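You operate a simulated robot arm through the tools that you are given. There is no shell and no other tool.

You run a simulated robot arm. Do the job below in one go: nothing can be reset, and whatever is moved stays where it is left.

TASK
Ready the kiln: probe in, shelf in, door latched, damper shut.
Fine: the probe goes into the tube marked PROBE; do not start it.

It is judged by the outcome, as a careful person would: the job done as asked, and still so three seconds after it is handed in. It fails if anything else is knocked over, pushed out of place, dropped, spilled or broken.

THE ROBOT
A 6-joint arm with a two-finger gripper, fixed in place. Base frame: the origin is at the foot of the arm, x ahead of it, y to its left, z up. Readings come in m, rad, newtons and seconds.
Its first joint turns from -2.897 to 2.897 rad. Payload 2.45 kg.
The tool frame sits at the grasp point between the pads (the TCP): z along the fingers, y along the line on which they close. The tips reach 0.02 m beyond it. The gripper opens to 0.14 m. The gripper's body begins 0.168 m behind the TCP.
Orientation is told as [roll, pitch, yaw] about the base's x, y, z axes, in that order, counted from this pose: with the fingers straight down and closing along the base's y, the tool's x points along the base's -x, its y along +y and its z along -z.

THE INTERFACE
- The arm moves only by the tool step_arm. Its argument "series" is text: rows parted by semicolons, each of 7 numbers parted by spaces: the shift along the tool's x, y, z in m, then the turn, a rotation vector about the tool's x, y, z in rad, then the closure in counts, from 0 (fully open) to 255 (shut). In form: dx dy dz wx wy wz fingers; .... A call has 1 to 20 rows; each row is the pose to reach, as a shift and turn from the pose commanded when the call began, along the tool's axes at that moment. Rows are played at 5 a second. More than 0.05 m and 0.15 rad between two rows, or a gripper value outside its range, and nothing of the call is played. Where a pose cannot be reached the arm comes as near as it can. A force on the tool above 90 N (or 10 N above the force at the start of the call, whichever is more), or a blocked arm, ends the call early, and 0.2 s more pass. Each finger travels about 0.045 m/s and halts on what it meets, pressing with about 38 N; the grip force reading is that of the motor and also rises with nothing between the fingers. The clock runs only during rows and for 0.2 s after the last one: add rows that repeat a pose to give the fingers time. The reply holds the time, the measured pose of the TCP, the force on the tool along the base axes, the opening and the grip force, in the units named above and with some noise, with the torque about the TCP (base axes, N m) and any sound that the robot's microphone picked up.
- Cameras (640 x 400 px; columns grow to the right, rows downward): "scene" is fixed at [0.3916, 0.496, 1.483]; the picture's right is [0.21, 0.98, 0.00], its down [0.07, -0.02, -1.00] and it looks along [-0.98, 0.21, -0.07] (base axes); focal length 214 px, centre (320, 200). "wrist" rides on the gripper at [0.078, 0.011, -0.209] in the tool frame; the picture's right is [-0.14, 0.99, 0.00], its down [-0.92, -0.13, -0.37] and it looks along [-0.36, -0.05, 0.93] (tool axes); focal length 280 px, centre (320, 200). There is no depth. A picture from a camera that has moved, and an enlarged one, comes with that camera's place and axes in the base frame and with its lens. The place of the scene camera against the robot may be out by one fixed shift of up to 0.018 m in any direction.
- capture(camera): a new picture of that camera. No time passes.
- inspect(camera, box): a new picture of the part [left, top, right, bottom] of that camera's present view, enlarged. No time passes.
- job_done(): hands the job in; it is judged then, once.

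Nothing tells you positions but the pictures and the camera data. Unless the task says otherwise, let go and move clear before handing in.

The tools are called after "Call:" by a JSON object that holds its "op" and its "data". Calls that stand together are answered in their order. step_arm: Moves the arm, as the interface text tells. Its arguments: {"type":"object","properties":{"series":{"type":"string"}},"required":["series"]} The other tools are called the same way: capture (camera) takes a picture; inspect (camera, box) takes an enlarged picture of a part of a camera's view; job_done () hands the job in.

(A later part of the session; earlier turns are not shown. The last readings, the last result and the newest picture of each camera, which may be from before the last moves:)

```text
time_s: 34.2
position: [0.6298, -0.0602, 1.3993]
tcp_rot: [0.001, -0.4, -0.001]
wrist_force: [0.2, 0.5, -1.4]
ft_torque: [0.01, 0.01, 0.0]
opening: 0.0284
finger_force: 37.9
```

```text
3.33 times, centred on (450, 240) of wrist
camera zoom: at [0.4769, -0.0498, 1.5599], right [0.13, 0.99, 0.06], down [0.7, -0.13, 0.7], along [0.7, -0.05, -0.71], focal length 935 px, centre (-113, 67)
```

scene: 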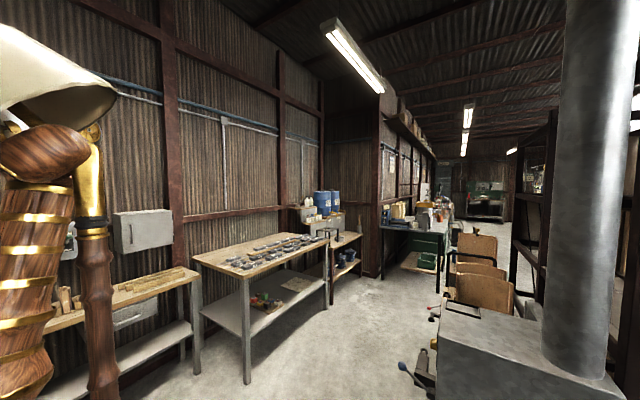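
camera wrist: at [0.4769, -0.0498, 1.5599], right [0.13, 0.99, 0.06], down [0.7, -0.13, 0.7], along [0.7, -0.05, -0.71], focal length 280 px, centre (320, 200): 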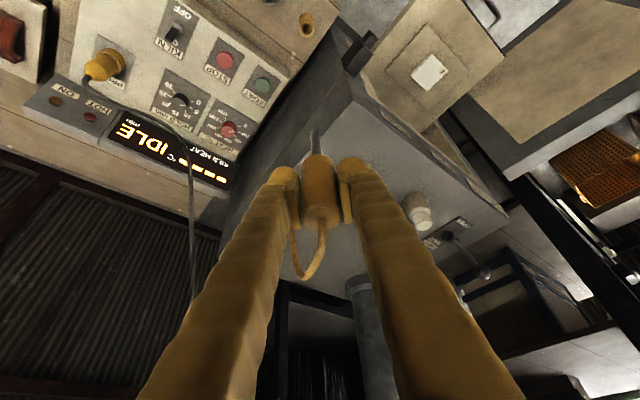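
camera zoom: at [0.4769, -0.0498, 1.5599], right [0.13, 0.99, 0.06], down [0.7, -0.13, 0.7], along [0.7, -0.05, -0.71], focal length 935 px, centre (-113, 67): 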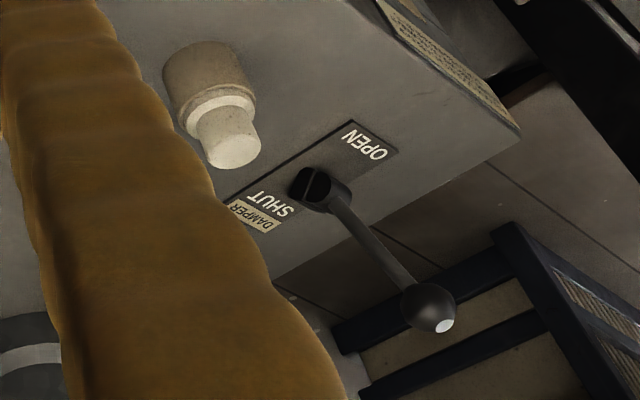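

The probe's axis sits about 5 mm ahead of the TCP, with its tip about 0.109 m below it. The damper lever is also clear now: its ball-ended handle leans toward OPEN. I'll carry the probe to just short of the PROBE tube, still well above it.

Call:
{"op": "step_arm", "data": {"series": "-0.0246 0.0132 0.0104 0 0 0 255; -0.0491 0.0265 0.0208 0 0 0 255; -0.0737 0.0397 0.0312 0 0 0 255; -0.0982 0.0529 0.0416 0 0 0 255; -0.1228 0.0662 0.052 0 0 0 255; -0.1473 0.0794 0.0624 0 0 0 255; -0.1473 0.0794 0.0624 0 0 0 255"}}

Call:
{"op": "capture", "data": {"camera": "wrist"}}

Call:
{"op": "inspect", "data": {"camera": "wrist", "box": [260, 60, 380, 160]}}

```text
time_s: 35.8
position: [0.7904, 0.018, 1.3992]
tcp_rot: [0.001, -0.402, -0.003]
wrist_force: [0.2, 0.6, -0.6]
ft_torque: [0.0, -0.02, 0.0]
opening: 0.028
finger_force: 38.0
```

```text
taken
camera wrist: at [0.6378, 0.0288, 1.5603], right [0.13, 0.99, 0.06], down [0.7, -0.13, 0.7], along [0.7, -0.05, -0.71], focal length 280 px, centre (320, 200)
```

wrist: 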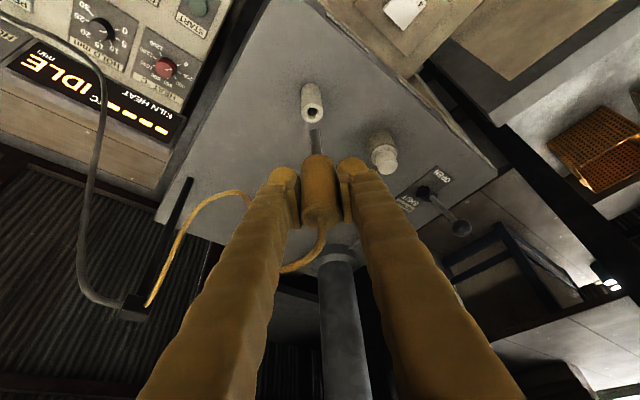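

```text
4.00 times, centred on (320, 110) of wrist
camera zoom: at [0.6378, 0.0288, 1.5603], right [0.13, 0.99, 0.06], down [0.7, -0.13, 0.7], along [0.7, -0.05, -0.71], focal length 1122 px, centre (320, 560)
```

zoom: 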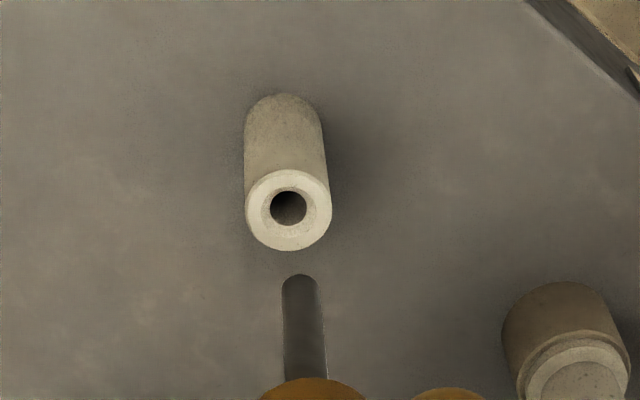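

A very good view: the tube's bore is about 13 mm and the rod about 9 mm. I put the tube centre near (0.812, 0.015), so I'll move over it, lower to about 2 cm above, and check again.

Call:
{"op": "step_arm", "data": {"series": "0.0025 -0.0011 0.0188 0 0 0 255; 0.0051 -0.0023 0.0377 0 0 0 255; 0.0076 -0.0034 0.0565 0 0 0 255; 0.0076 -0.0034 0.0565 0 0 0 255"}}

Call:
{"op": "inspect", "data": {"camera": "wrist", "box": [260, 60, 380, 160]}}

```text
time_s: 36.8
position: [0.8049, 0.014, 1.3421]
tcp_rot: [0.0, -0.403, 0.0]
wrist_force: [-0.2, -0.6, -0.4]
ft_torque: [0.02, -0.02, -0.05]
opening: 0.0279
finger_force: 37.9
```

```text
4.00 times, centred on (320, 110) of wrist
camera zoom: at [0.6523, 0.0251, 1.5041], right [0.13, 0.99, 0.06], down [0.7, -0.13, 0.7], along [0.7, -0.05, -0.71], focal length 1122 px, centre (320, 560)
```

zoom: 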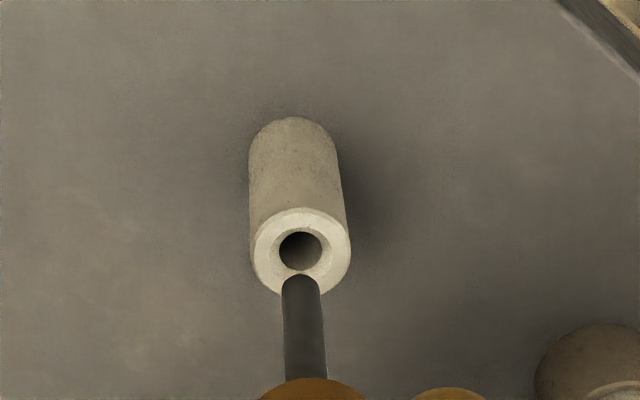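

The rod is nearly over the bore. I'll drop another 10 mm with a 0.8 mm correction to the left and look again.

Call:
{"op": "step_arm", "data": {"series": "0.002 0.0004 0.0046 0 0 0 255; 0.0039 0.0008 0.0092 0 0 0 255; 0.0039 0.0008 0.0092 0 0 0 255"}}

Call:
{"op": "inspect", "data": {"camera": "wrist", "box": [285, 90, 345, 140]}}

```text
time_s: 37.6
position: [0.8045, 0.0172, 1.3335]
tcp_rot: [0.002, -0.4, -0.001]
wrist_force: [-0.6, -0.2, -1.0]
ft_torque: [-0.05, -0.05, 0.01]
opening: 0.0282
finger_force: 37.9
```

```text
8.00 times, centred on (315, 115) of wrist
camera zoom: at [0.6521, 0.0263, 1.4951], right [0.13, 0.99, 0.06], down [0.7, -0.13, 0.7], along [0.7, -0.05, -0.71], focal length 2243 px, centre (360, 880)
```

zoom: 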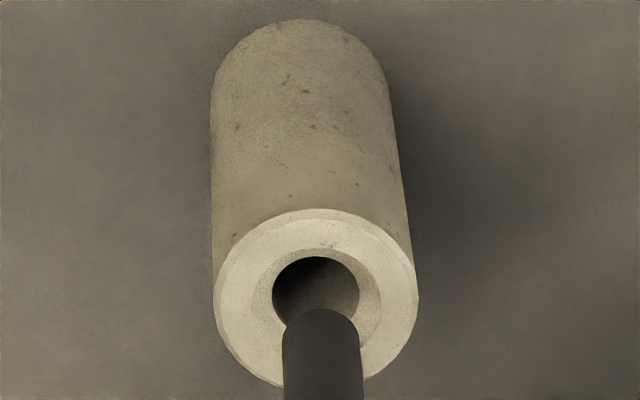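

The bore has a chamfered mouth and the rod is about 1 mm thinner than the bore, so alignment is close but matters. I'll descend 5 mm more with a tiny correction and re-check.

Call:
{"op": "step_arm", "data": {"series": "0.0015 -0.0002 0.0021 0 0 0 255; 0.0029 -0.0003 0.0042 0 0 0 255; 0.0029 -0.0003 0.0042 0 0 0 255"}}

Call:
{"op": "inspect", "data": {"camera": "wrist", "box": [285, 95, 345, 145]}}

```text
time_s: 38.4
position: [0.8036, 0.0154, 1.3282]
tcp_rot: [0.003, -0.402, 0.001]
wrist_force: [-0.3, 0.4, -1.5]
ft_torque: [0.03, 0.0, 0.05]
opening: 0.0283
finger_force: 38.1
```

```text
8.00 times, centred on (315, 120) of wrist
camera zoom: at [0.6509, 0.0261, 1.4901], right [0.13, 0.99, 0.06], down [0.7, -0.13, 0.7], along [0.7, -0.05, -0.71], focal length 2243 px, centre (360, 840)
```

zoom: 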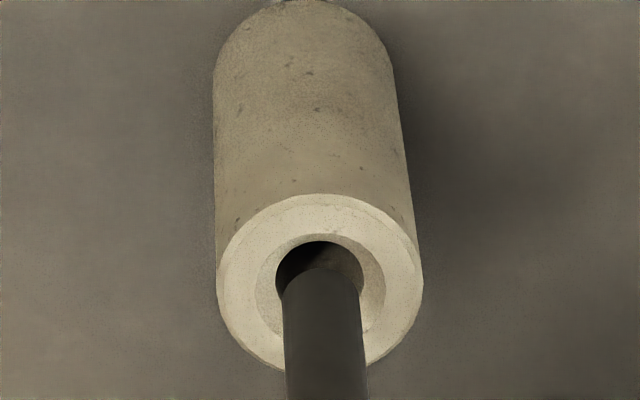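

Rod and bore are nearly concentric in the view. I'll descend 6 mm more with a 0.3 mm trim and check force and picture.

Call:
{"op": "step_arm", "data": {"series": "0.0012 -0.0003 0.0028 0 0 0 255; 0.0023 -0.0003 0.0055 0 0 0 255; 0.0023 -0.0003 0.0055 0 0 0 255"}}

Call:
{"op": "inspect", "data": {"camera": "wrist", "box": [285, 95, 345, 145]}}

```text
time_s: 39.2
position: [0.8042, 0.0151, 1.3233]
tcp_rot: [0.001, -0.402, 0.0]
wrist_force: [-0.1, -0.1, -0.8]
ft_torque: [0.0, -0.03, -0.01]
opening: 0.0283
finger_force: 38.1
```

```text
8.00 times, centred on (315, 120) of wrist
camera zoom: at [0.6508, 0.0256, 1.484], right [0.13, 0.99, 0.06], down [0.7, -0.13, 0.7], along [0.7, -0.05, -0.71], focal length 2243 px, centre (360, 840)
```

zoom: 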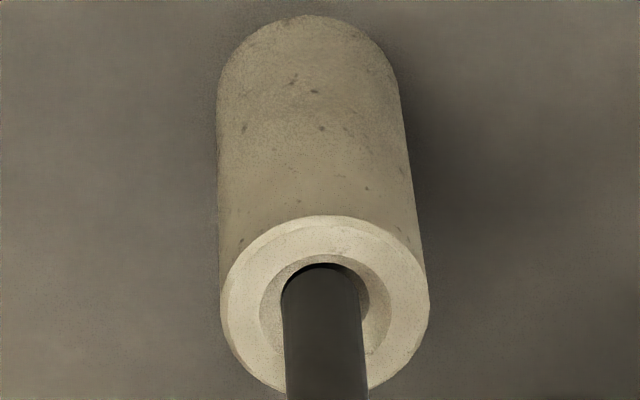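

The rod tip is right at the bore mouth and centred. I'll continue down 12 mm in small steps, watching for contact force.

Call:
{"op": "step_arm", "data": {"series": "0.0012 0.0001 0.0028 0 0 0 255; 0.0023 0.0001 0.0055 0 0 0 255; 0.0035 0.0001 0.0083 0 0 0 255; 0.0047 0.0001 0.0111 0 0 0 255; 0.0047 0.0001 0.0111 0 0 0 255"}}

Call:
{"op": "inspect", "data": {"camera": "wrist", "box": [285, 105, 345, 155]}}

```text
time_s: 40.4
position: [0.8046, 0.0149, 1.3102]
tcp_rot: [0.001, -0.4, 0.001]
wrist_force: [0.0, -0.3, 0.2]
ft_torque: [-0.03, -0.02, 0.02]
opening: 0.0281
finger_force: 38.9
```

```text
8.00 times, centred on (315, 130) of wrist
camera zoom: at [0.6508, 0.0258, 1.472], right [0.13, 0.99, 0.06], down [0.7, -0.13, 0.7], along [0.7, -0.05, -0.71], focal length 2243 px, centre (360, 760)
```

zoom: 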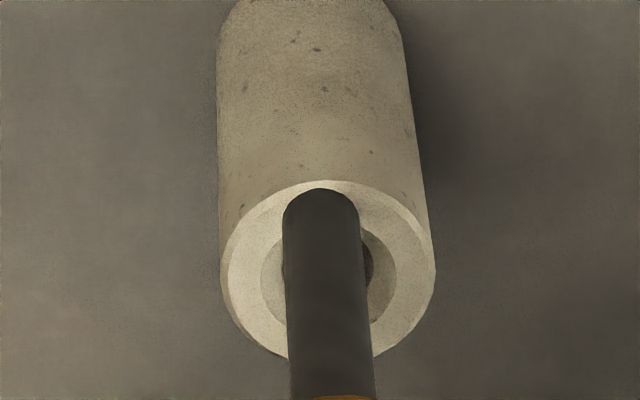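

The rod is visible in front of the near rim with no contact, so my depth estimate was off and the tip is about 11 mm short of the bore. I'll raise slightly and shift forward by that amount.

Call:
{"op": "step_arm", "data": {"series": "-0.0016 0 -0.0037 0 0 0 255; -0.0068 -0.0003 -0.0015 0 0 0 255; -0.012 -0.0005 0.0007 0 0 0 255; -0.012 -0.0005 0.0007 0 0 0 255"}}

Call:
{"op": "inspect", "data": {"camera": "wrist", "box": [285, 95, 345, 145]}}

```text
time_s: 41.4
position: [0.8143, 0.0153, 1.3125]
tcp_rot: [0.001, -0.402, 0.0]
wrist_force: [0.0, 0.5, -0.4]
ft_torque: [-0.01, 0.01, 0.0]
opening: 0.0281
finger_force: 37.5
```

```text
8.00 times, centred on (315, 120) of wrist
camera zoom: at [0.6619, 0.0255, 1.4761], right [0.13, 0.99, 0.06], down [0.7, -0.13, 0.7], along [0.7, -0.05, -0.71], focal length 2243 px, centre (360, 840)
```

zoom: 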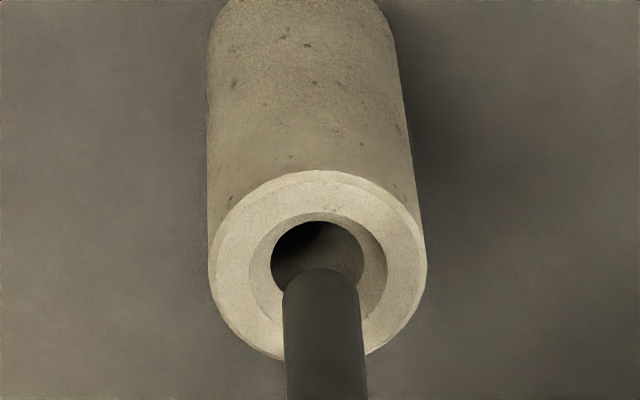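

Now the rod hangs about 10 mm above the bore, closely centred. Descending 8 mm with a sub-millimetre trim.

Call:
{"op": "step_arm", "data": {"series": "0.0008 -0.0004 0.0026 0 0 0 255; 0.0016 -0.0004 0.0051 0 0 0 255; 0.0024 -0.0004 0.0077 0 0 0 255; 0.0024 -0.0004 0.0077 0 0 0 255"}}

Call:
{"op": "inspect", "data": {"camera": "wrist", "box": [285, 105, 345, 155]}}

```text
time_s: 42.4
position: [0.8157, 0.0136, 1.3069]
tcp_rot: [0.002, -0.403, 0.0]
wrist_force: [-0.1, 0.6, -0.6]
ft_torque: [-0.01, 0.0, 0.03]
opening: 0.0283
finger_force: 38.3
```

```text
8.00 times, centred on (315, 130) of wrist
camera zoom: at [0.6628, 0.0249, 1.4681], right [0.13, 0.99, 0.06], down [0.7, -0.13, 0.7], along [0.7, -0.05, -0.71], focal length 2243 px, centre (360, 760)
```

zoom: 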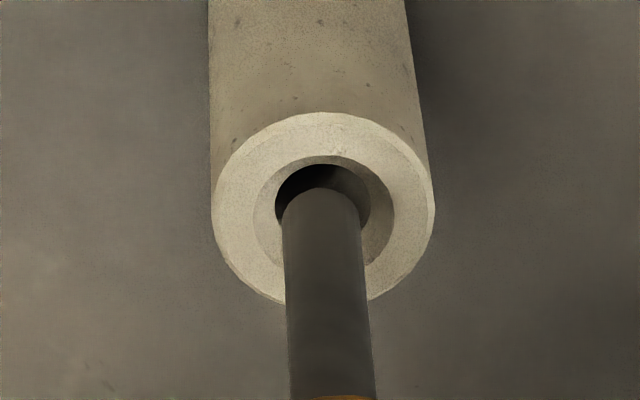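

The rod is centred, about 3 mm above the rim. I'll go down 6 mm into the chamfer and check.

Call:
{"op": "step_arm", "data": {"series": "0.0008 0 0.0018 0 0 0 255; 0.0016 0 0.0037 0 0 0 255; 0.0023 0 0.0055 0 0 0 255; 0.0023 0 0.0055 0 0 0 255"}}

Call:
{"op": "inspect", "data": {"camera": "wrist", "box": [285, 105, 345, 155]}}

```text
time_s: 43.4
position: [0.8173, 0.0134, 1.3]
tcp_rot: [0.002, -0.402, 0.001]
wrist_force: [0.6, 0.4, -0.6]
ft_torque: [0.01, 0.02, 0.01]
opening: 0.0282
finger_force: 37.9
```

```text
8.00 times, centred on (315, 130) of wrist
camera zoom: at [0.663, 0.0248, 1.4622], right [0.13, 0.99, 0.06], down [0.7, -0.13, 0.7], along [0.7, -0.05, -0.71], focal length 2243 px, centre (360, 760)
```

zoom: 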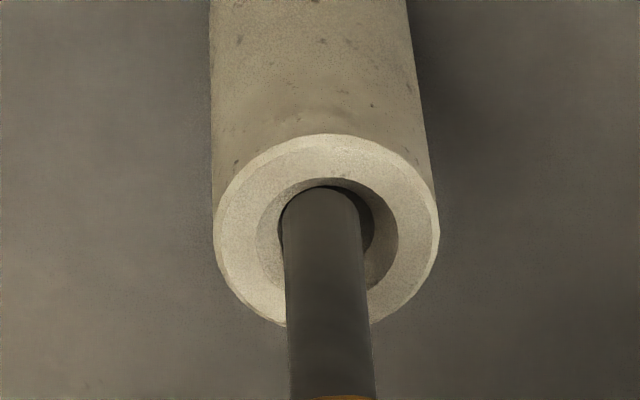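

The tip is entering the chamfer with no contact force. A 0.4 mm trim and 5 mm further down.

Call:
{"op": "step_arm", "data": {"series": "-0.0004 0.0004 0.0003 0 0 0 255; 0.0004 0.0004 0.0021 0 0 0 255; 0.0012 0.0004 0.0039 0 0 0 255; 0.0015 0.0004 0.0048 0 0 0 255; 0.0015 0.0004 0.0048 0 0 0 255"}}

Call:
{"op": "inspect", "data": {"camera": "wrist", "box": [285, 105, 345, 155]}}

```text
time_s: 44.6
position: [0.8161, 0.014, 1.2959]
tcp_rot: [0.002, -0.403, 0.0]
wrist_force: [0.6, 0.0, 1.4]
ft_torque: [0.03, -0.08, -0.04]
opening: 0.028
finger_force: 38.2
```

```text
8.00 times, centred on (315, 130) of wrist
camera zoom: at [0.6633, 0.0251, 1.4574], right [0.13, 0.99, 0.06], down [0.7, -0.13, 0.7], along [0.7, -0.05, -0.71], focal length 2243 px, centre (360, 760)
```

zoom: 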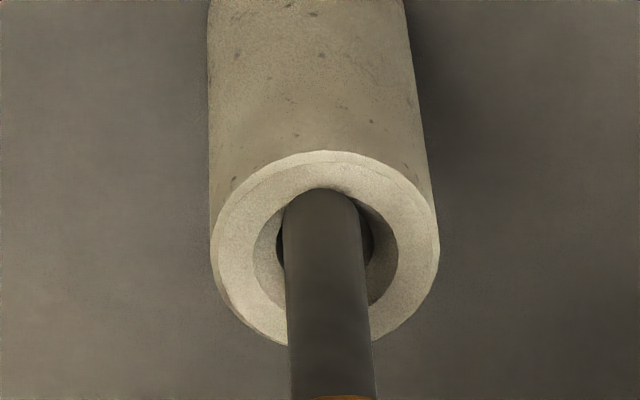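

No contact yet. I'll enlarge further to see whether the rod is inside the bore or resting at its near edge.

Call:
{"op": "inspect", "data": {"camera": "wrist", "box": [300, 118, 330, 140]}}

```text
16.00 times, centred on (315, 129) of wrist
camera zoom: at [0.6633, 0.0251, 1.4574], right [0.13, 0.99, 0.06], down [0.7, -0.13, 0.7], along [0.7, -0.05, -0.71], focal length 4486 px, centre (400, 1336)
```

zoom: 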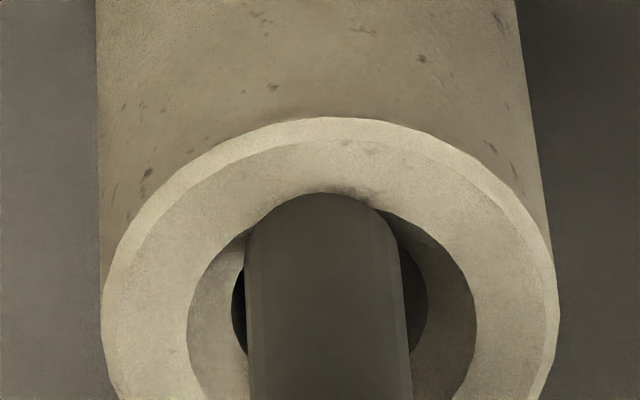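

The near rim now hides the very end of the rod, so it is inside the mouth and centred sideways. I'll continue down in small steps, watching force.

Call:
{"op": "step_arm", "data": {"series": "0.0008 0 0.0018 0 0 0 255; 0.0016 0 0.0037 0 0 0 255; 0.0023 0 0.0055 0 0 0 255; 0.0023 0 0.0055 0 0 0 255"}}

Call:
{"op": "inspect", "data": {"camera": "wrist", "box": [285, 110, 345, 160]}}

```text
time_s: 45.6
position: [0.8161, 0.0145, 1.2911]
tcp_rot: [0.003, -0.404, -0.001]
wrist_force: [10.1, 0.2, 21.9]
ft_torque: [-0.01, -0.88, 0.01]
opening: 0.028
finger_force: 38.4
```

```text
8.00 times, centred on (315, 135) of wrist
camera zoom: at [0.6632, 0.0254, 1.4515], right [0.13, 0.99, 0.06], down [0.7, -0.13, 0.7], along [0.7, -0.05, -0.71], focal length 2243 px, centre (360, 720)
```

zoom: 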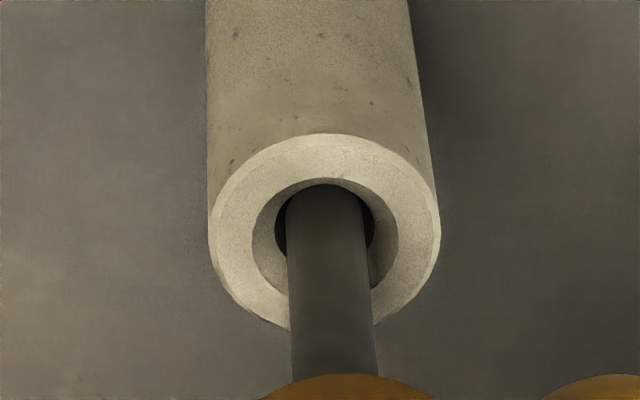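

Contact: the near chamfer pushes the rod forward and up (10 N, 22 N), so I need to shift forward. I'll move +1.5 mm in x at this height and re-read the force.

Call:
{"op": "step_arm", "data": {"series": "-0.0007 0 0.0003 0 0 0 255; -0.0014 0 0.0006 0 0 0 255; -0.0014 0 0.0006 0 0 0 255"}}

```text
time_s: 46.4
position: [0.818, 0.0145, 1.2889]
tcp_rot: [0.001, -0.402, 0.0]
wrist_force: [-0.1, 0.7, -0.8]
ft_torque: [0.0, 0.02, 0.0]
opening: 0.0282
finger_force: 38.2
```

The force vanished and the gripper is at its commanded height. Continuing down 6 mm.

Call:
{"op": "step_arm", "data": {"series": "0.0008 0 0.0018 0 0 0 255; 0.0016 0 0.0037 0 0 0 255; 0.0023 0 0.0055 0 0 0 255; 0.0023 0 0.0055 0 0 0 255"}}

Call:
{"op": "inspect", "data": {"camera": "wrist", "box": [285, 110, 345, 160]}}

```text
time_s: 47.4
position: [0.8186, 0.0148, 1.2837]
tcp_rot: [0.002, -0.401, -0.001]
wrist_force: [0.2, -0.2, -1.2]
ft_torque: [-0.01, -0.01, 0.0]
opening: 0.0282
finger_force: 37.8
```

```text
8.00 times, centred on (315, 135) of wrist
camera zoom: at [0.6651, 0.0253, 1.4452], right [0.13, 0.99, 0.06], down [0.7, -0.13, 0.7], along [0.7, -0.05, -0.71], focal length 2243 px, centre (360, 720)
```

zoom: 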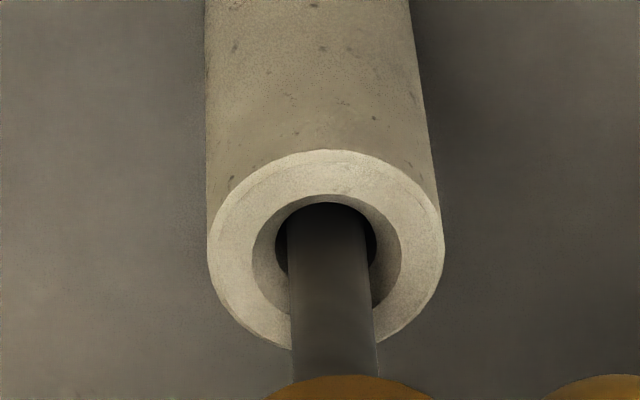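

The rod is inside the bore and moving freely. I'll go down another 18 mm, then feel for the seat.

Call:
{"op": "step_arm", "data": {"series": "0.0012 0 0.0028 0 0 0 255; 0.0023 0 0.0055 0 0 0 255; 0.0035 0 0.0083 0 0 0 255; 0.0047 0 0.0111 0 0 0 255; 0.0058 0 0.0138 0 0 0 255; 0.007 0 0.0166 0 0 0 255; 0.007 0 0.0166 0 0 0 255"}}

Call:
{"op": "inspect", "data": {"camera": "wrist", "box": [270, 110, 370, 210]}}

```text
time_s: 49.0
position: [0.8175, 0.0139, 1.2645]
tcp_rot: [0.001, -0.401, -0.001]
wrist_force: [-0.1, -0.3, -1.0]
ft_torque: [-0.02, -0.04, -0.01]
opening: 0.0279
finger_force: 37.8
```

```text
4.00 times, centred on (320, 160) of wrist
camera zoom: at [0.6651, 0.0252, 1.4266], right [0.13, 0.99, 0.06], down [0.7, -0.13, 0.7], along [0.7, -0.05, -0.71], focal length 1122 px, centre (320, 360)
```

zoom: 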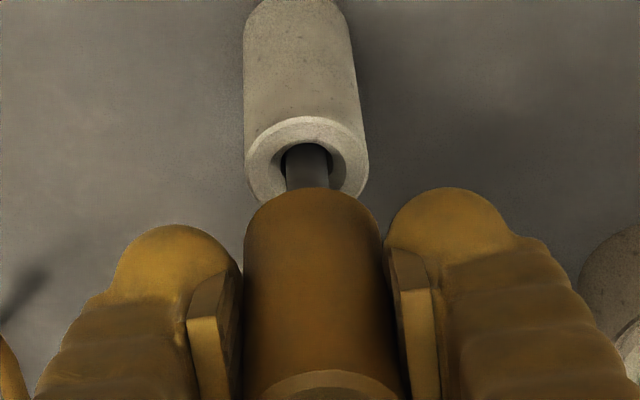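

The rod slides freely and the handle's underside is roughly 2 cm above the tube rim. I'll keep lowering in 3 mm steps until it seats.

Call:
{"op": "step_arm", "data": {"series": "0.0012 0 0.0028 0 0 0 255; 0.0023 0 0.0055 0 0 0 255; 0.0035 0 0.0083 0 0 0 255; 0.0047 0 0.0111 0 0 0 255; 0.0058 0 0.0138 0 0 0 255; 0.0058 0 0.0138 0 0 0 255"}}

Call:
{"op": "inspect", "data": {"camera": "wrist", "box": [270, 110, 370, 210]}}

```text
time_s: 50.4
position: [0.8181, 0.0146, 1.2513]
tcp_rot: [0.002, -0.399, -0.001]
wrist_force: [-0.2, 0.2, -1.1]
ft_torque: [0.01, 0.01, -0.01]
opening: 0.0279
finger_force: 37.7
```

```text
4.00 times, centred on (320, 160) of wrist
camera zoom: at [0.6653, 0.0252, 1.4125], right [0.13, 0.99, 0.06], down [0.7, -0.13, 0.7], along [0.7, -0.05, -0.71], focal length 1122 px, centre (320, 360)
```

zoom: 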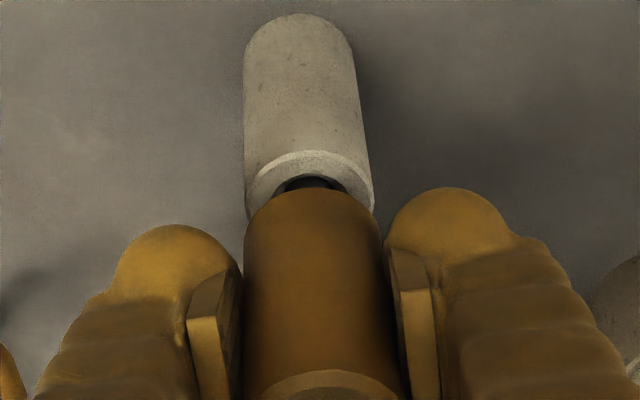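

Still free, with roughly 16 mm to go. Continuing down 12 mm, then creeping.

Call:
{"op": "step_arm", "data": {"series": "0.0012 0 0.0028 0 0 0 255; 0.0023 0 0.0055 0 0 0 255; 0.0035 0 0.0083 0 0 0 255; 0.0047 0 0.0111 0 0 0 255; 0.0047 0 0.0111 0 0 0 255"}}

Call:
{"op": "inspect", "data": {"camera": "wrist", "box": [270, 110, 370, 210]}}

```text
time_s: 51.6
position: [0.8184, 0.0142, 1.2388]
tcp_rot: [0.003, -0.4, 0.0]
wrist_force: [8.6, -0.3, 1.2]
ft_torque: [0.02, -0.32, 0.01]
opening: 0.0285
finger_force: 38.0
```

```text
4.00 times, centred on (320, 160) of wrist
camera zoom: at [0.6656, 0.0253, 1.4003], right [0.13, 0.99, 0.06], down [0.7, -0.13, 0.7], along [0.7, -0.05, -0.71], focal length 1122 px, centre (320, 360)
```

zoom: 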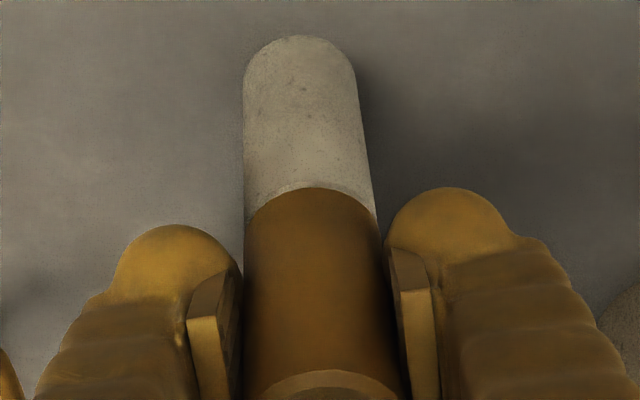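

Nearly seated, with only a sliver of rim visible. Creeping down another 3 mm to feel the seat.

Call:
{"op": "step_arm", "data": {"series": "0.0002 0 0.0012 0 0 0 255; 0.0006 0 0.0021 0 0 0 255; 0.001 0 0.003 0 0 0 255; 0.001 0 0.003 0 0 0 255"}}

Call:
{"op": "inspect", "data": {"camera": "wrist", "box": [270, 110, 370, 210]}}

```text
time_s: 52.6
position: [0.8186, 0.0149, 1.2371]
tcp_rot: [0.002, -0.404, 0.0]
wrist_force: [2.9, -2.3, 30.0]
ft_torque: [-0.03, 0.24, 0.01]
opening: 0.0282
finger_force: 37.6
```

```text
4.00 times, centred on (320, 160) of wrist
camera zoom: at [0.6652, 0.0254, 1.3985], right [0.13, 0.99, 0.06], down [0.7, -0.13, 0.7], along [0.7, -0.05, -0.71], focal length 1122 px, centre (320, 360)
```

zoom: 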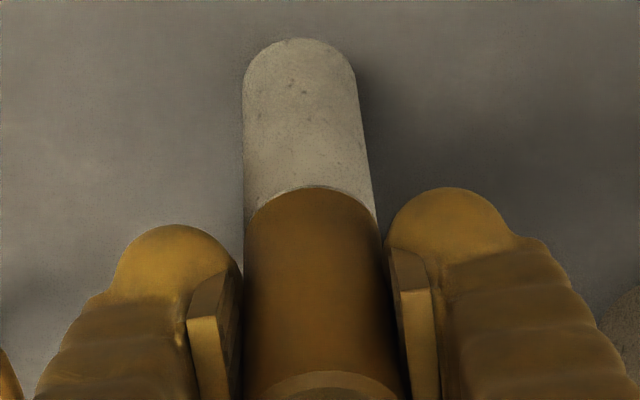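

The probe is seated, with 30 N upward on the tool. I'll relax that slightly, open the fingers, and back away up and toward the arm.

Call:
{"op": "step_arm", "data": {"series": "-0.0005 0 -0.0013 0 0 0 255; -0.0005 0 -0.0013 0 0 0 130; -0.0005 0 -0.0013 0 0 0 130; -0.0005 0 -0.0013 0 0 0 130; -0.0005 0 -0.0013 0 0 0 130; -0.0005 0 -0.0013 0 0 0 130"}}

Call:
{"op": "capture", "data": {"camera": "wrist"}}

```text
time_s: 54.0
position: [0.8188, 0.0139, 1.2366]
tcp_rot: [0.0, -0.401, 0.0]
wrist_force: [-0.3, 0.1, -1.1]
ft_torque: [-0.03, 0.03, 0.03]
opening: 0.0684
finger_force: 0.0
```

```text
taken
camera wrist: at [0.6655, 0.0253, 1.3984], right [0.13, 0.99, 0.06], down [0.7, -0.13, 0.7], along [0.7, -0.05, -0.71], focal length 280 px, centre (320, 200)
```

wrist: 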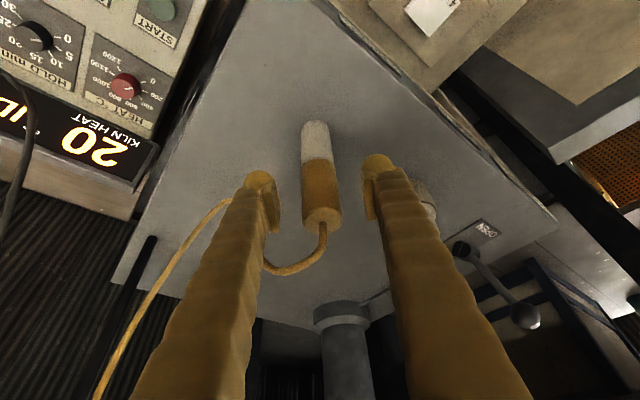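

The display now reads 20 °C, so the kiln recognises the probe. I'll withdraw straight back along the fingers, away from the cord.

Call:
{"op": "step_arm", "data": {"series": "0 0 -0.03 0 0 0 130; 0 0 -0.07 0 0 0 130; 0 0 -0.11 0 0 0 130; 0 0 -0.15 0 0 0 130; 0 0 -0.15 0 0 0 130"}}

Call:
{"op": "capture", "data": {"camera": "wrist"}}

```text
time_s: 55.2
position: [0.7594, 0.0127, 1.3751]
tcp_rot: [0.001, -0.401, 0.0]
wrist_force: [-1.1, -0.9, -0.4]
ft_torque: [-0.02, 0.03, 0.03]
opening: 0.0687
finger_force: 0.2
```

```text
taken
camera wrist: at [0.6066, 0.0238, 1.5376], right [0.13, 0.99, 0.06], down [0.7, -0.13, 0.7], along [0.7, -0.05, -0.71], focal length 280 px, centre (320, 200)
```

wrist: 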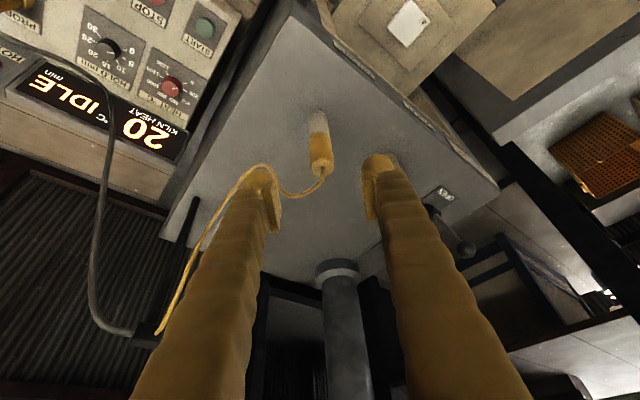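

The probe stays seated. The cord passes close to the left fingertip, so I'll zoom to make sure that it isn't caught.

Call:
{"op": "inspect", "data": {"camera": "wrist", "box": [140, 90, 360, 340]}}

Call:
{"op": "inspect", "data": {"camera": "wrist", "box": [220, 140, 340, 220]}}

```text
1.60 times, centred on (250, 215) of wrist
camera zoom: at [0.6066, 0.0238, 1.5376], right [0.13, 0.99, 0.06], down [0.7, -0.13, 0.7], along [0.7, -0.05, -0.71], focal length 449 px, centre (432, 176)
```

zoom: 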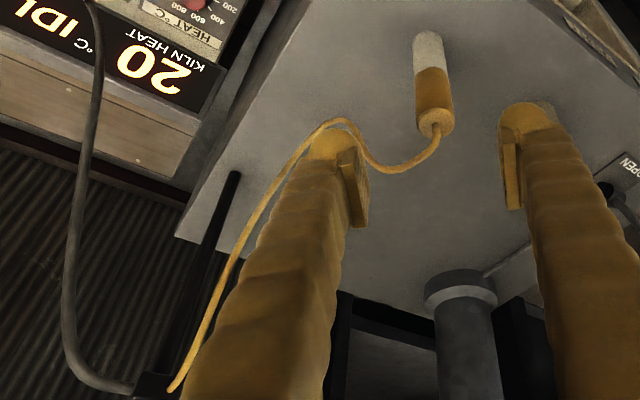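

```text
5.00 times, centred on (280, 180) of wrist
camera zoom: at [0.6066, 0.0238, 1.5376], right [0.13, 0.99, 0.06], down [0.7, -0.13, 0.7], along [0.7, -0.05, -0.71], focal length 1402 px, centre (520, 300)
```

zoom: 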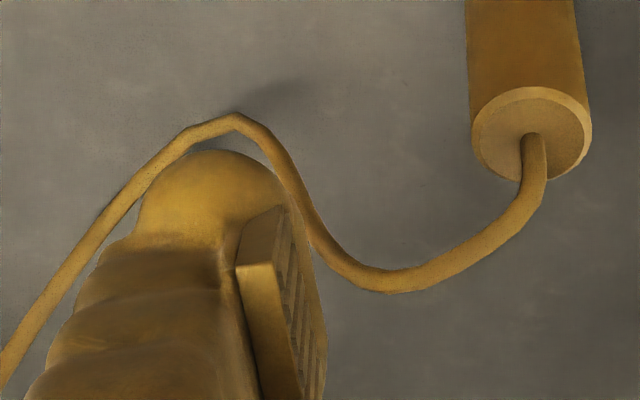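

The cord lies beyond the fingertip at kiln-roof depth, not caught. I'll pull back and to the left, closing the fingers on the way, to get ready for the shelf.

Call:
{"op": "step_arm", "data": {"series": "0 0 -0.04 0 0 0 130; 0.0306 0.03 -0.0623 0 0 0 130; 0.0612 0.06 -0.0847 0 0 0 180; 0.0917 0.09 -0.107 0 0 0 255; 0.1223 0.12 -0.1294 0 0 0 255; 0.1529 0.15 -0.1517 0 0 0 255; 0.1529 0.15 -0.1517 0 0 0 255"}}

Call:
{"op": "capture", "data": {"camera": "wrist"}}

```text
time_s: 56.8
position: [0.5592, 0.1642, 1.456]
tcp_rot: [0.001, -0.403, -0.002]
wrist_force: [-0.2, -0.8, -0.7]
ft_torque: [0.01, 0.01, -0.03]
opening: 0.0
finger_force: 28.1
```

```text
taken
camera wrist: at [0.4067, 0.1743, 1.6163], right [0.13, 0.99, 0.06], down [0.7, -0.13, 0.7], along [0.7, -0.05, -0.71], focal length 280 px, centre (320, 200)
```

wrist: 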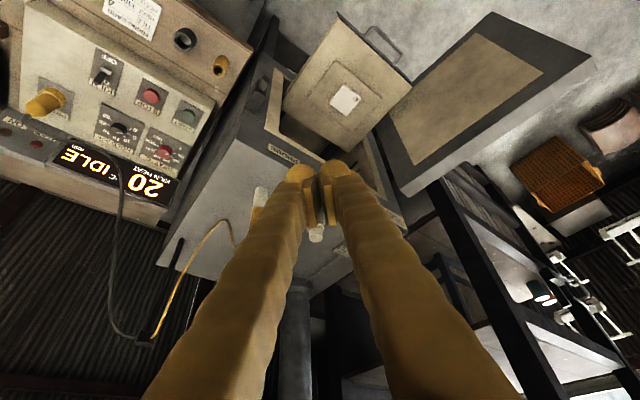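

The probe is in its tube and the shelf and door are untouched. I put the door's free end near (0.65, 0.70), top z about 1.07, open about 95°, with its hinge near (0.95, 0.36). Next I'll take a closer look at the shelf from in front.

Call:
{"op": "step_arm", "data": {"series": "0.02 0.0323 0.0217 0.0389 -0.033 0.0576 255; 0.0401 0.0647 0.0434 0.0778 -0.0661 0.1152 255; 0.0601 0.097 0.0651 0.1167 -0.0991 0.1727 255; 0.0802 0.1294 0.0868 0.1556 -0.1321 0.2303 255; 0.1002 0.1617 0.1085 0.1945 -0.1651 0.2879 255; 0.1203 0.1941 0.1302 0.2333 -0.1982 0.3455 255; 0.1403 0.2264 0.1519 0.2722 -0.2312 0.4031 255; 0.1604 0.2588 0.1736 0.3111 -0.2642 0.4607 255; 0.1804 0.2911 0.1953 0.35 -0.2972 0.5182 255; 0.2005 0.3235 0.217 0.3889 -0.3303 0.5758 255; 0.2205 0.3558 0.2387 0.4278 -0.3633 0.6334 255; 0.2205 0.3558 0.2387 0.4278 -0.3633 0.6334 255"}}

Call:
{"op": "capture", "data": {"camera": "wrist"}}

```text
time_s: 59.4
position: [0.457, 0.5164, 1.1418]
tcp_rot: [-0.013, -0.787, -0.764]
wrist_force: [0.8, 0.6, -0.7]
ft_torque: [0.03, 0.03, 0.02]
opening: 0.0001
finger_force: 29.6
```

```text
taken
camera wrist: at [0.3208, 0.6679, 1.2342], right [0.76, 0.64, 0.09], down [0.19, -0.36, 0.91], along [0.62, -0.68, -0.4], focal length 280 px, centre (320, 200)
```

wrist: 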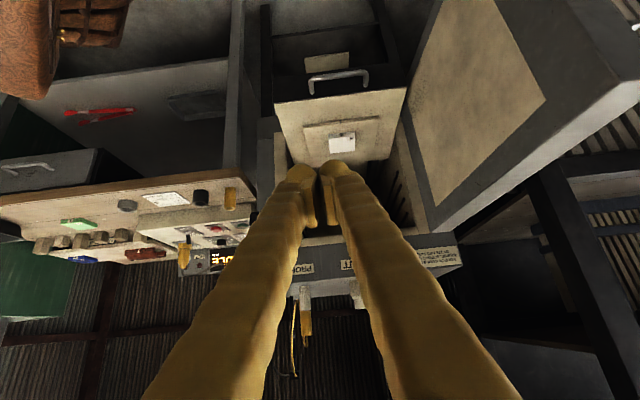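

I can see the shelf's front edge with a bar handle, and the chamber behind it. Zooming for details.

Call:
{"op": "inspect", "data": {"camera": "wrist", "box": [240, 20, 440, 180]}}

Call:
{"op": "inspect", "data": {"camera": "wrist", "box": [380, 0, 640, 240]}}

```text
2.50 times, centred on (340, 100) of wrist
camera zoom: at [0.3208, 0.6679, 1.2342], right [0.76, 0.64, 0.09], down [0.19, -0.36, 0.91], along [0.62, -0.68, -0.4], focal length 701 px, centre (270, 450)
```

zoom: 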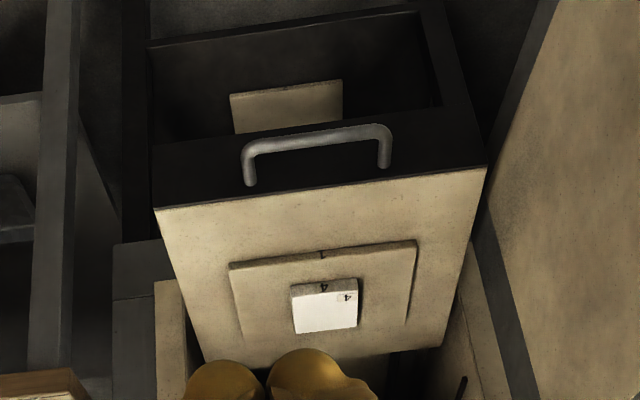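

```text
1.67 times, centred on (510, 120) of wrist
camera zoom: at [0.3208, 0.6679, 1.2342], right [0.76, 0.64, 0.09], down [0.19, -0.36, 0.91], along [0.62, -0.68, -0.4], focal length 467 px, centre (3, 333)
```

zoom: 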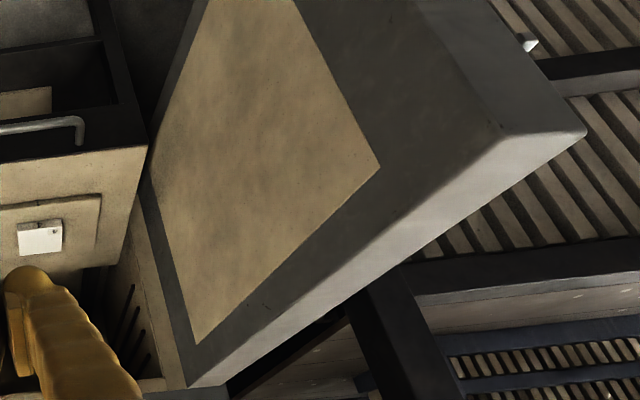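

The shelf's front edge centre is near (0.695, 0.354, 0.775), and the handle bar is about 3 cm in front of it and slightly lower. I'll bring the closed fingers down to about 8 cm in front of the bar.

Call:
{"op": "step_arm", "data": {"series": "0.0143 0.0061 0.0409 0 0 0 255; 0.0286 0.0123 0.0819 0 0 0 255; 0.043 0.0184 0.1228 0 0 0 255; 0.0573 0.0245 0.1638 0 0 0 255; 0.0716 0.0307 0.2047 0 0 0 255; 0.0859 0.0368 0.2457 0 0 0 255; 0.1003 0.0429 0.2866 0 0 0 255; 0.1146 0.0491 0.3276 0 0 0 255; 0.1289 0.0552 0.3685 0 0 0 255; 0.1289 0.0552 0.3685 0 0 0 255"}}

Call:
{"op": "capture", "data": {"camera": "wrist"}}

```text
time_s: 61.6
position: [0.6119, 0.446, 0.7967]
tcp_rot: [0.0, -0.781, -0.76]
wrist_force: [-0.3, 0.1, -0.3]
ft_torque: [-0.01, -0.01, 0.0]
opening: 0.0004
finger_force: 29.4
```

```text
taken
camera wrist: at [0.472, 0.5933, 0.8897], right [0.75, 0.65, 0.1], down [0.2, -0.36, 0.91], along [0.63, -0.67, -0.4], focal length 280 px, centre (320, 200)
```

wrist: 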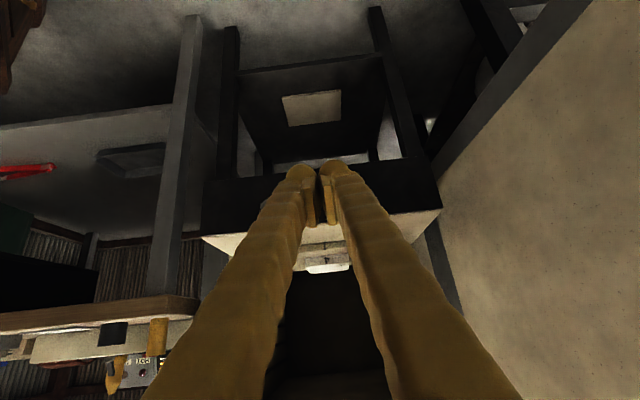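

The pose is exact again and the fingers point at the shelf front's centre. I'll zoom to see where the handle bar lies relative to the fingertips.

Call:
{"op": "inspect", "data": {"camera": "wrist", "box": [200, 130, 450, 280]}}

```text
2.56 times, centred on (325, 205) of wrist
camera zoom: at [0.472, 0.5933, 0.8897], right [0.75, 0.65, 0.1], down [0.2, -0.36, 0.91], along [0.63, -0.67, -0.4], focal length 718 px, centre (307, 187)
```

zoom: 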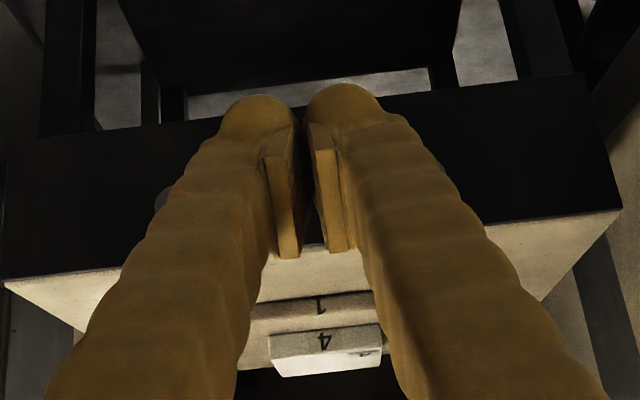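

The bar is slightly lower than the fingertips, so I'll drop 28 mm and then ease forward 5 cm toward it.

Call:
{"op": "step_arm", "data": {"series": "0.0197 0 0.0199 0 0 0 255; 0.0055 0.0001 0.034 0 0 0 255; -0.0087 0.0002 0.0481 0 0 0 255; -0.0158 0.0002 0.0551 0 0 0 255; -0.0158 0.0002 0.0551 0 0 0 255"}}

Call:
{"op": "inspect", "data": {"camera": "wrist", "box": [200, 100, 450, 280]}}

```text
time_s: 62.8
position: [0.6464, 0.4098, 0.7695]
tcp_rot: [0.001, -0.781, -0.762]
wrist_force: [-0.1, 0.6, -1.0]
ft_torque: [0.01, 0.03, 0.04]
opening: 0.0
finger_force: 29.4
```

```text
2.22 times, centred on (325, 190) of wrist
camera zoom: at [0.5082, 0.5589, 0.8624], right [0.75, 0.65, 0.1], down [0.2, -0.36, 0.91], along [0.63, -0.67, -0.4], focal length 623 px, centre (309, 222)
```

zoom: 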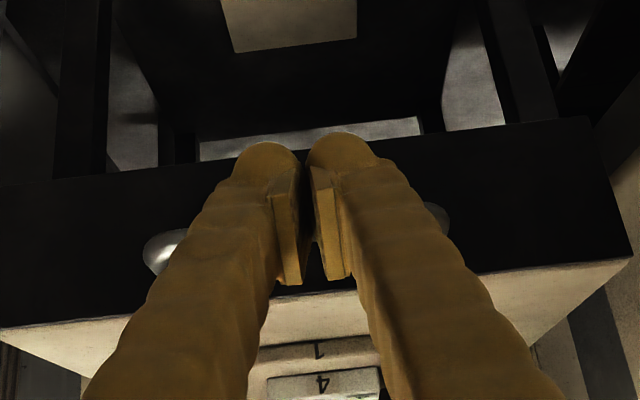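

The bar's ends show on both sides of the fingers, and it lines up with the fingertip faces. I'll advance 4 cm gently until I feel it.

Call:
{"op": "step_arm", "data": {"series": "-0.0071 0 0.007 0 0 0 255; -0.0142 0.0001 0.0141 0 0 0 255; -0.0213 0.0001 0.0211 0 0 0 255; -0.0284 0.0002 0.0282 0 0 0 255; -0.0284 0.0002 0.0282 0 0 0 255"}}

Call:
{"op": "inspect", "data": {"camera": "wrist", "box": [200, 100, 450, 280]}}

```text
time_s: 64.0
position: [0.6761, 0.3822, 0.7695]
tcp_rot: [-0.001, -0.782, -0.761]
wrist_force: [0.4, 0.9, -0.1]
ft_torque: [0.0, 0.02, 0.03]
opening: 0.0002
finger_force: 29.3
```

```text
2.22 times, centred on (325, 190) of wrist
camera zoom: at [0.5369, 0.5307, 0.8625], right [0.75, 0.65, 0.1], down [0.2, -0.36, 0.91], along [0.63, -0.67, -0.4], focal length 623 px, centre (309, 222)
```

zoom: 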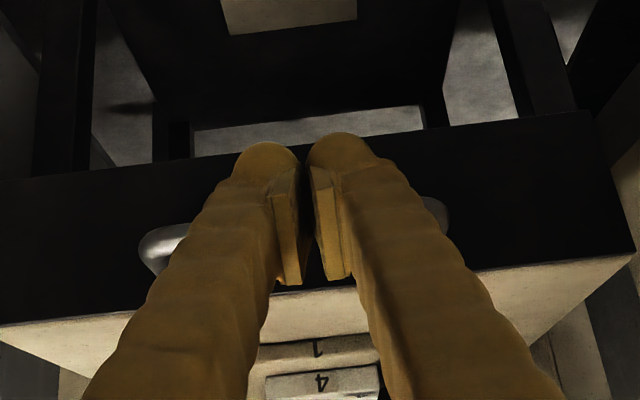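

The picture barely changed while the gripper advanced, so the shelf is sliding with it and the tile is riding along. I'll keep pushing at about 0.08 m/s for 10 cm more.

Call:
{"op": "step_arm", "data": {"series": "-0.0071 0 0.007 0 0 0 255; -0.0178 0.0001 0.0176 0 0 0 255; -0.0284 0.0002 0.0282 0 0 0 255; -0.0391 0.0002 0.0387 0 0 0 255; -0.0497 0.0003 0.0493 0 0 0 255; -0.0604 0.0004 0.0599 0 0 0 255; -0.0675 0.0004 0.0669 0 0 0 255; -0.0711 0.0004 0.0704 0 0 0 255; -0.0711 0.0004 0.0704 0 0 0 255"}}

Call:
{"op": "capture", "data": {"camera": "wrist"}}

```text
time_s: 66.0
position: [0.7489, 0.3152, 0.7697]
tcp_rot: [0.001, -0.78, -0.762]
wrist_force: [-0.3, 0.5, -0.1]
ft_torque: [0.0, 0.03, -0.03]
opening: 0.0001
finger_force: 29.3
```

```text
taken
camera wrist: at [0.6097, 0.4628, 0.8632], right [0.75, 0.65, 0.1], down [0.2, -0.36, 0.91], along [0.63, -0.67, -0.4], focal length 280 px, centre (320, 200)
```

wrist: 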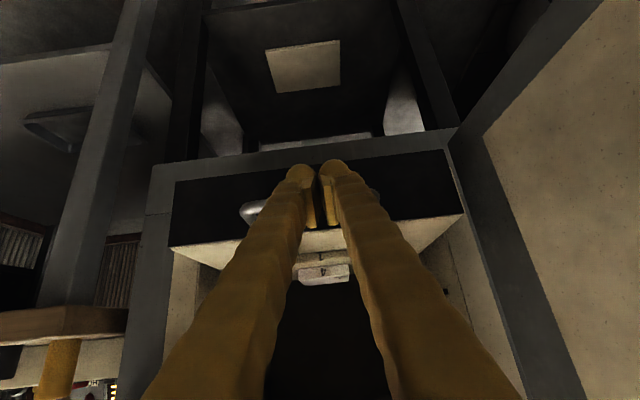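

The shelf is sliding smoothly into the mouth. Pushing another 12 cm, then checking depth.

Call:
{"op": "step_arm", "data": {"series": "-0.0107 0.0001 0.0106 0 0 0 255; -0.0213 0.0001 0.0211 0 0 0 255; -0.032 0.0002 0.0317 0 0 0 255; -0.0426 0.0003 0.0423 0 0 0 255; -0.0533 0.0003 0.0528 0 0 0 255; -0.0639 0.0004 0.0634 0 0 0 255; -0.0746 0.0005 0.0739 0 0 0 255; -0.0817 0.0005 0.081 0 0 0 255; -0.0853 0.0005 0.0845 0 0 0 255; -0.0853 0.0005 0.0845 0 0 0 255"}}

Call:
{"op": "capture", "data": {"camera": "wrist"}}

```text
time_s: 68.2
position: [0.837, 0.2325, 0.7716]
tcp_rot: [0.0, -0.783, -0.761]
wrist_force: [-0.7, 0.2, 0.7]
ft_torque: [-0.02, 0.0, 0.04]
opening: 0.0
finger_force: 29.5
```

```text
taken
camera wrist: at [0.6974, 0.3801, 0.8633], right [0.75, 0.65, 0.1], down [0.2, -0.36, 0.91], along [0.63, -0.67, -0.4], focal length 280 px, centre (320, 200)
```

wrist: 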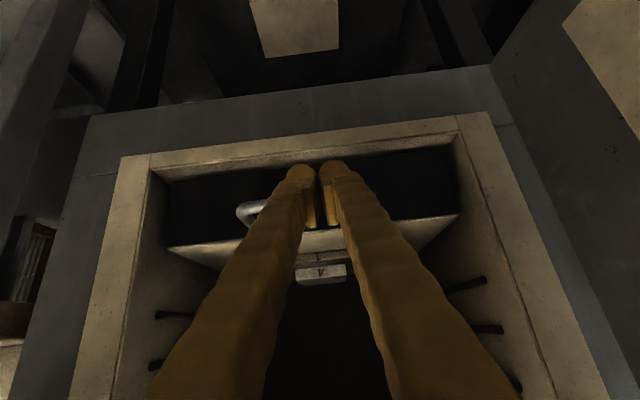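

The front plate is just inside the mouth, but the handle bar still projects slightly. I'll push 5 cm further, watching for an end stop.

Call:
{"op": "step_arm", "data": {"series": "-0.0071 0 0.007 0 0 0 255; -0.0142 0.0001 0.0141 0 0 0 255; -0.0213 0.0001 0.0211 0 0 0 255; -0.0284 0.0002 0.0282 0 0 0 255; -0.0355 0.0002 0.0352 0 0 0 255; -0.0355 0.0002 0.0352 0 0 0 255"}}

Call:
{"op": "capture", "data": {"camera": "wrist"}}

```text
time_s: 69.5
position: [0.8674, 0.2032, 0.7701]
tcp_rot: [0.001, -0.778, -0.757]
wrist_force: [-16.0, 6.1, 13.2]
ft_torque: [-0.23, -0.14, -0.28]
opening: 0.006
finger_force: 29.1
stopped in row 6: the force on the tool passed its limit at 98 N (the readings are from after the stop); the commanded pose is now the measured one
```

```text
taken
camera wrist: at [0.7296, 0.3497, 0.8636], right [0.75, 0.65, 0.1], down [0.2, -0.37, 0.91], along [0.63, -0.66, -0.4], focal length 280 px, centre (320, 200)
```

wrist: 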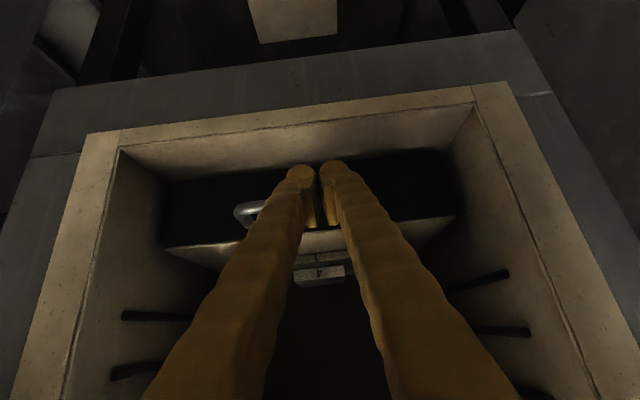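

The shelf has reached its end stop with the handle inside the front plane, and the tile is still upright on it. Backing straight out the way I came.

Call:
{"op": "step_arm", "data": {"series": "0.0142 0 -0.0141 0 0 0 255; 0.0355 -0.0002 -0.0352 0 0 0 255; 0.071 -0.0004 -0.0704 0 0 0 255; 0.1065 -0.0006 -0.1056 0 0 0 255; 0.142 -0.0008 -0.1408 0 0 0 255; 0.1775 -0.001 -0.176 0 0 0 255; 0.1775 -0.001 -0.176 0 0 0 255"}}

Call:
{"op": "capture", "data": {"camera": "wrist"}}

```text
time_s: 71.1
position: [0.6868, 0.3735, 0.7715]
tcp_rot: [0.004, -0.778, -0.758]
wrist_force: [1.1, -0.5, -0.2]
ft_torque: [0.01, -0.03, 0.02]
opening: 0.0002
finger_force: 29.7
```

```text
taken
camera wrist: at [0.5475, 0.5201, 0.8635], right [0.75, 0.65, 0.1], down [0.2, -0.37, 0.91], along [0.63, -0.66, -0.41], focal length 280 px, centre (320, 200)
```

wrist: 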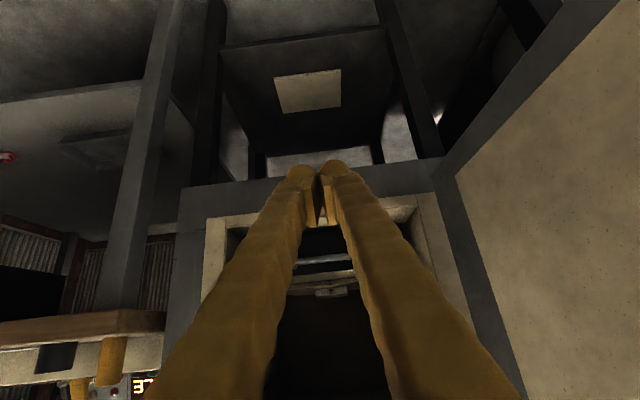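

The shelf stays in. The display corner seems to show a different number now, so I'll zoom on it and on the shelf.

Call:
{"op": "inspect", "data": {"camera": "wrist", "box": [60, 330, 200, 400]}}

Call:
{"op": "inspect", "data": {"camera": "wrist", "box": [190, 170, 470, 400]}}

```text
4.57 times, centred on (130, 365) of wrist
camera zoom: at [0.5475, 0.5201, 0.8635], right [0.75, 0.65, 0.1], down [0.2, -0.37, 0.91], along [0.63, -0.66, -0.41], focal length 1282 px, centre (1189, -554)
```

zoom: 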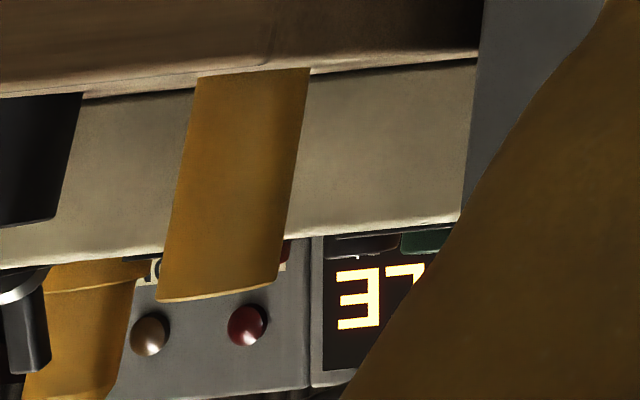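

```text
1.74 times, centred on (330, 285) of wrist
camera zoom: at [0.5475, 0.5201, 0.8635], right [0.75, 0.65, 0.1], down [0.2, -0.37, 0.91], along [0.63, -0.66, -0.41], focal length 488 px, centre (303, 52)
```

zoom: 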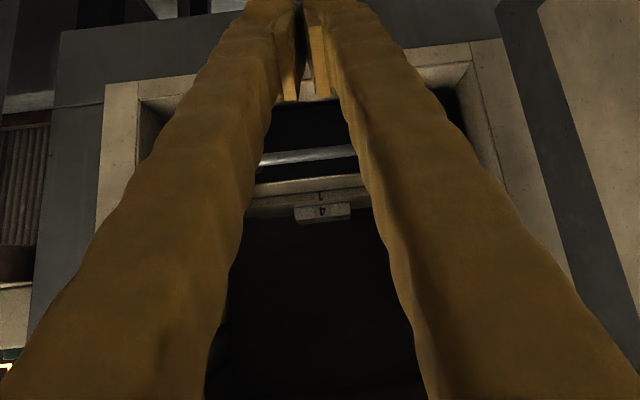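

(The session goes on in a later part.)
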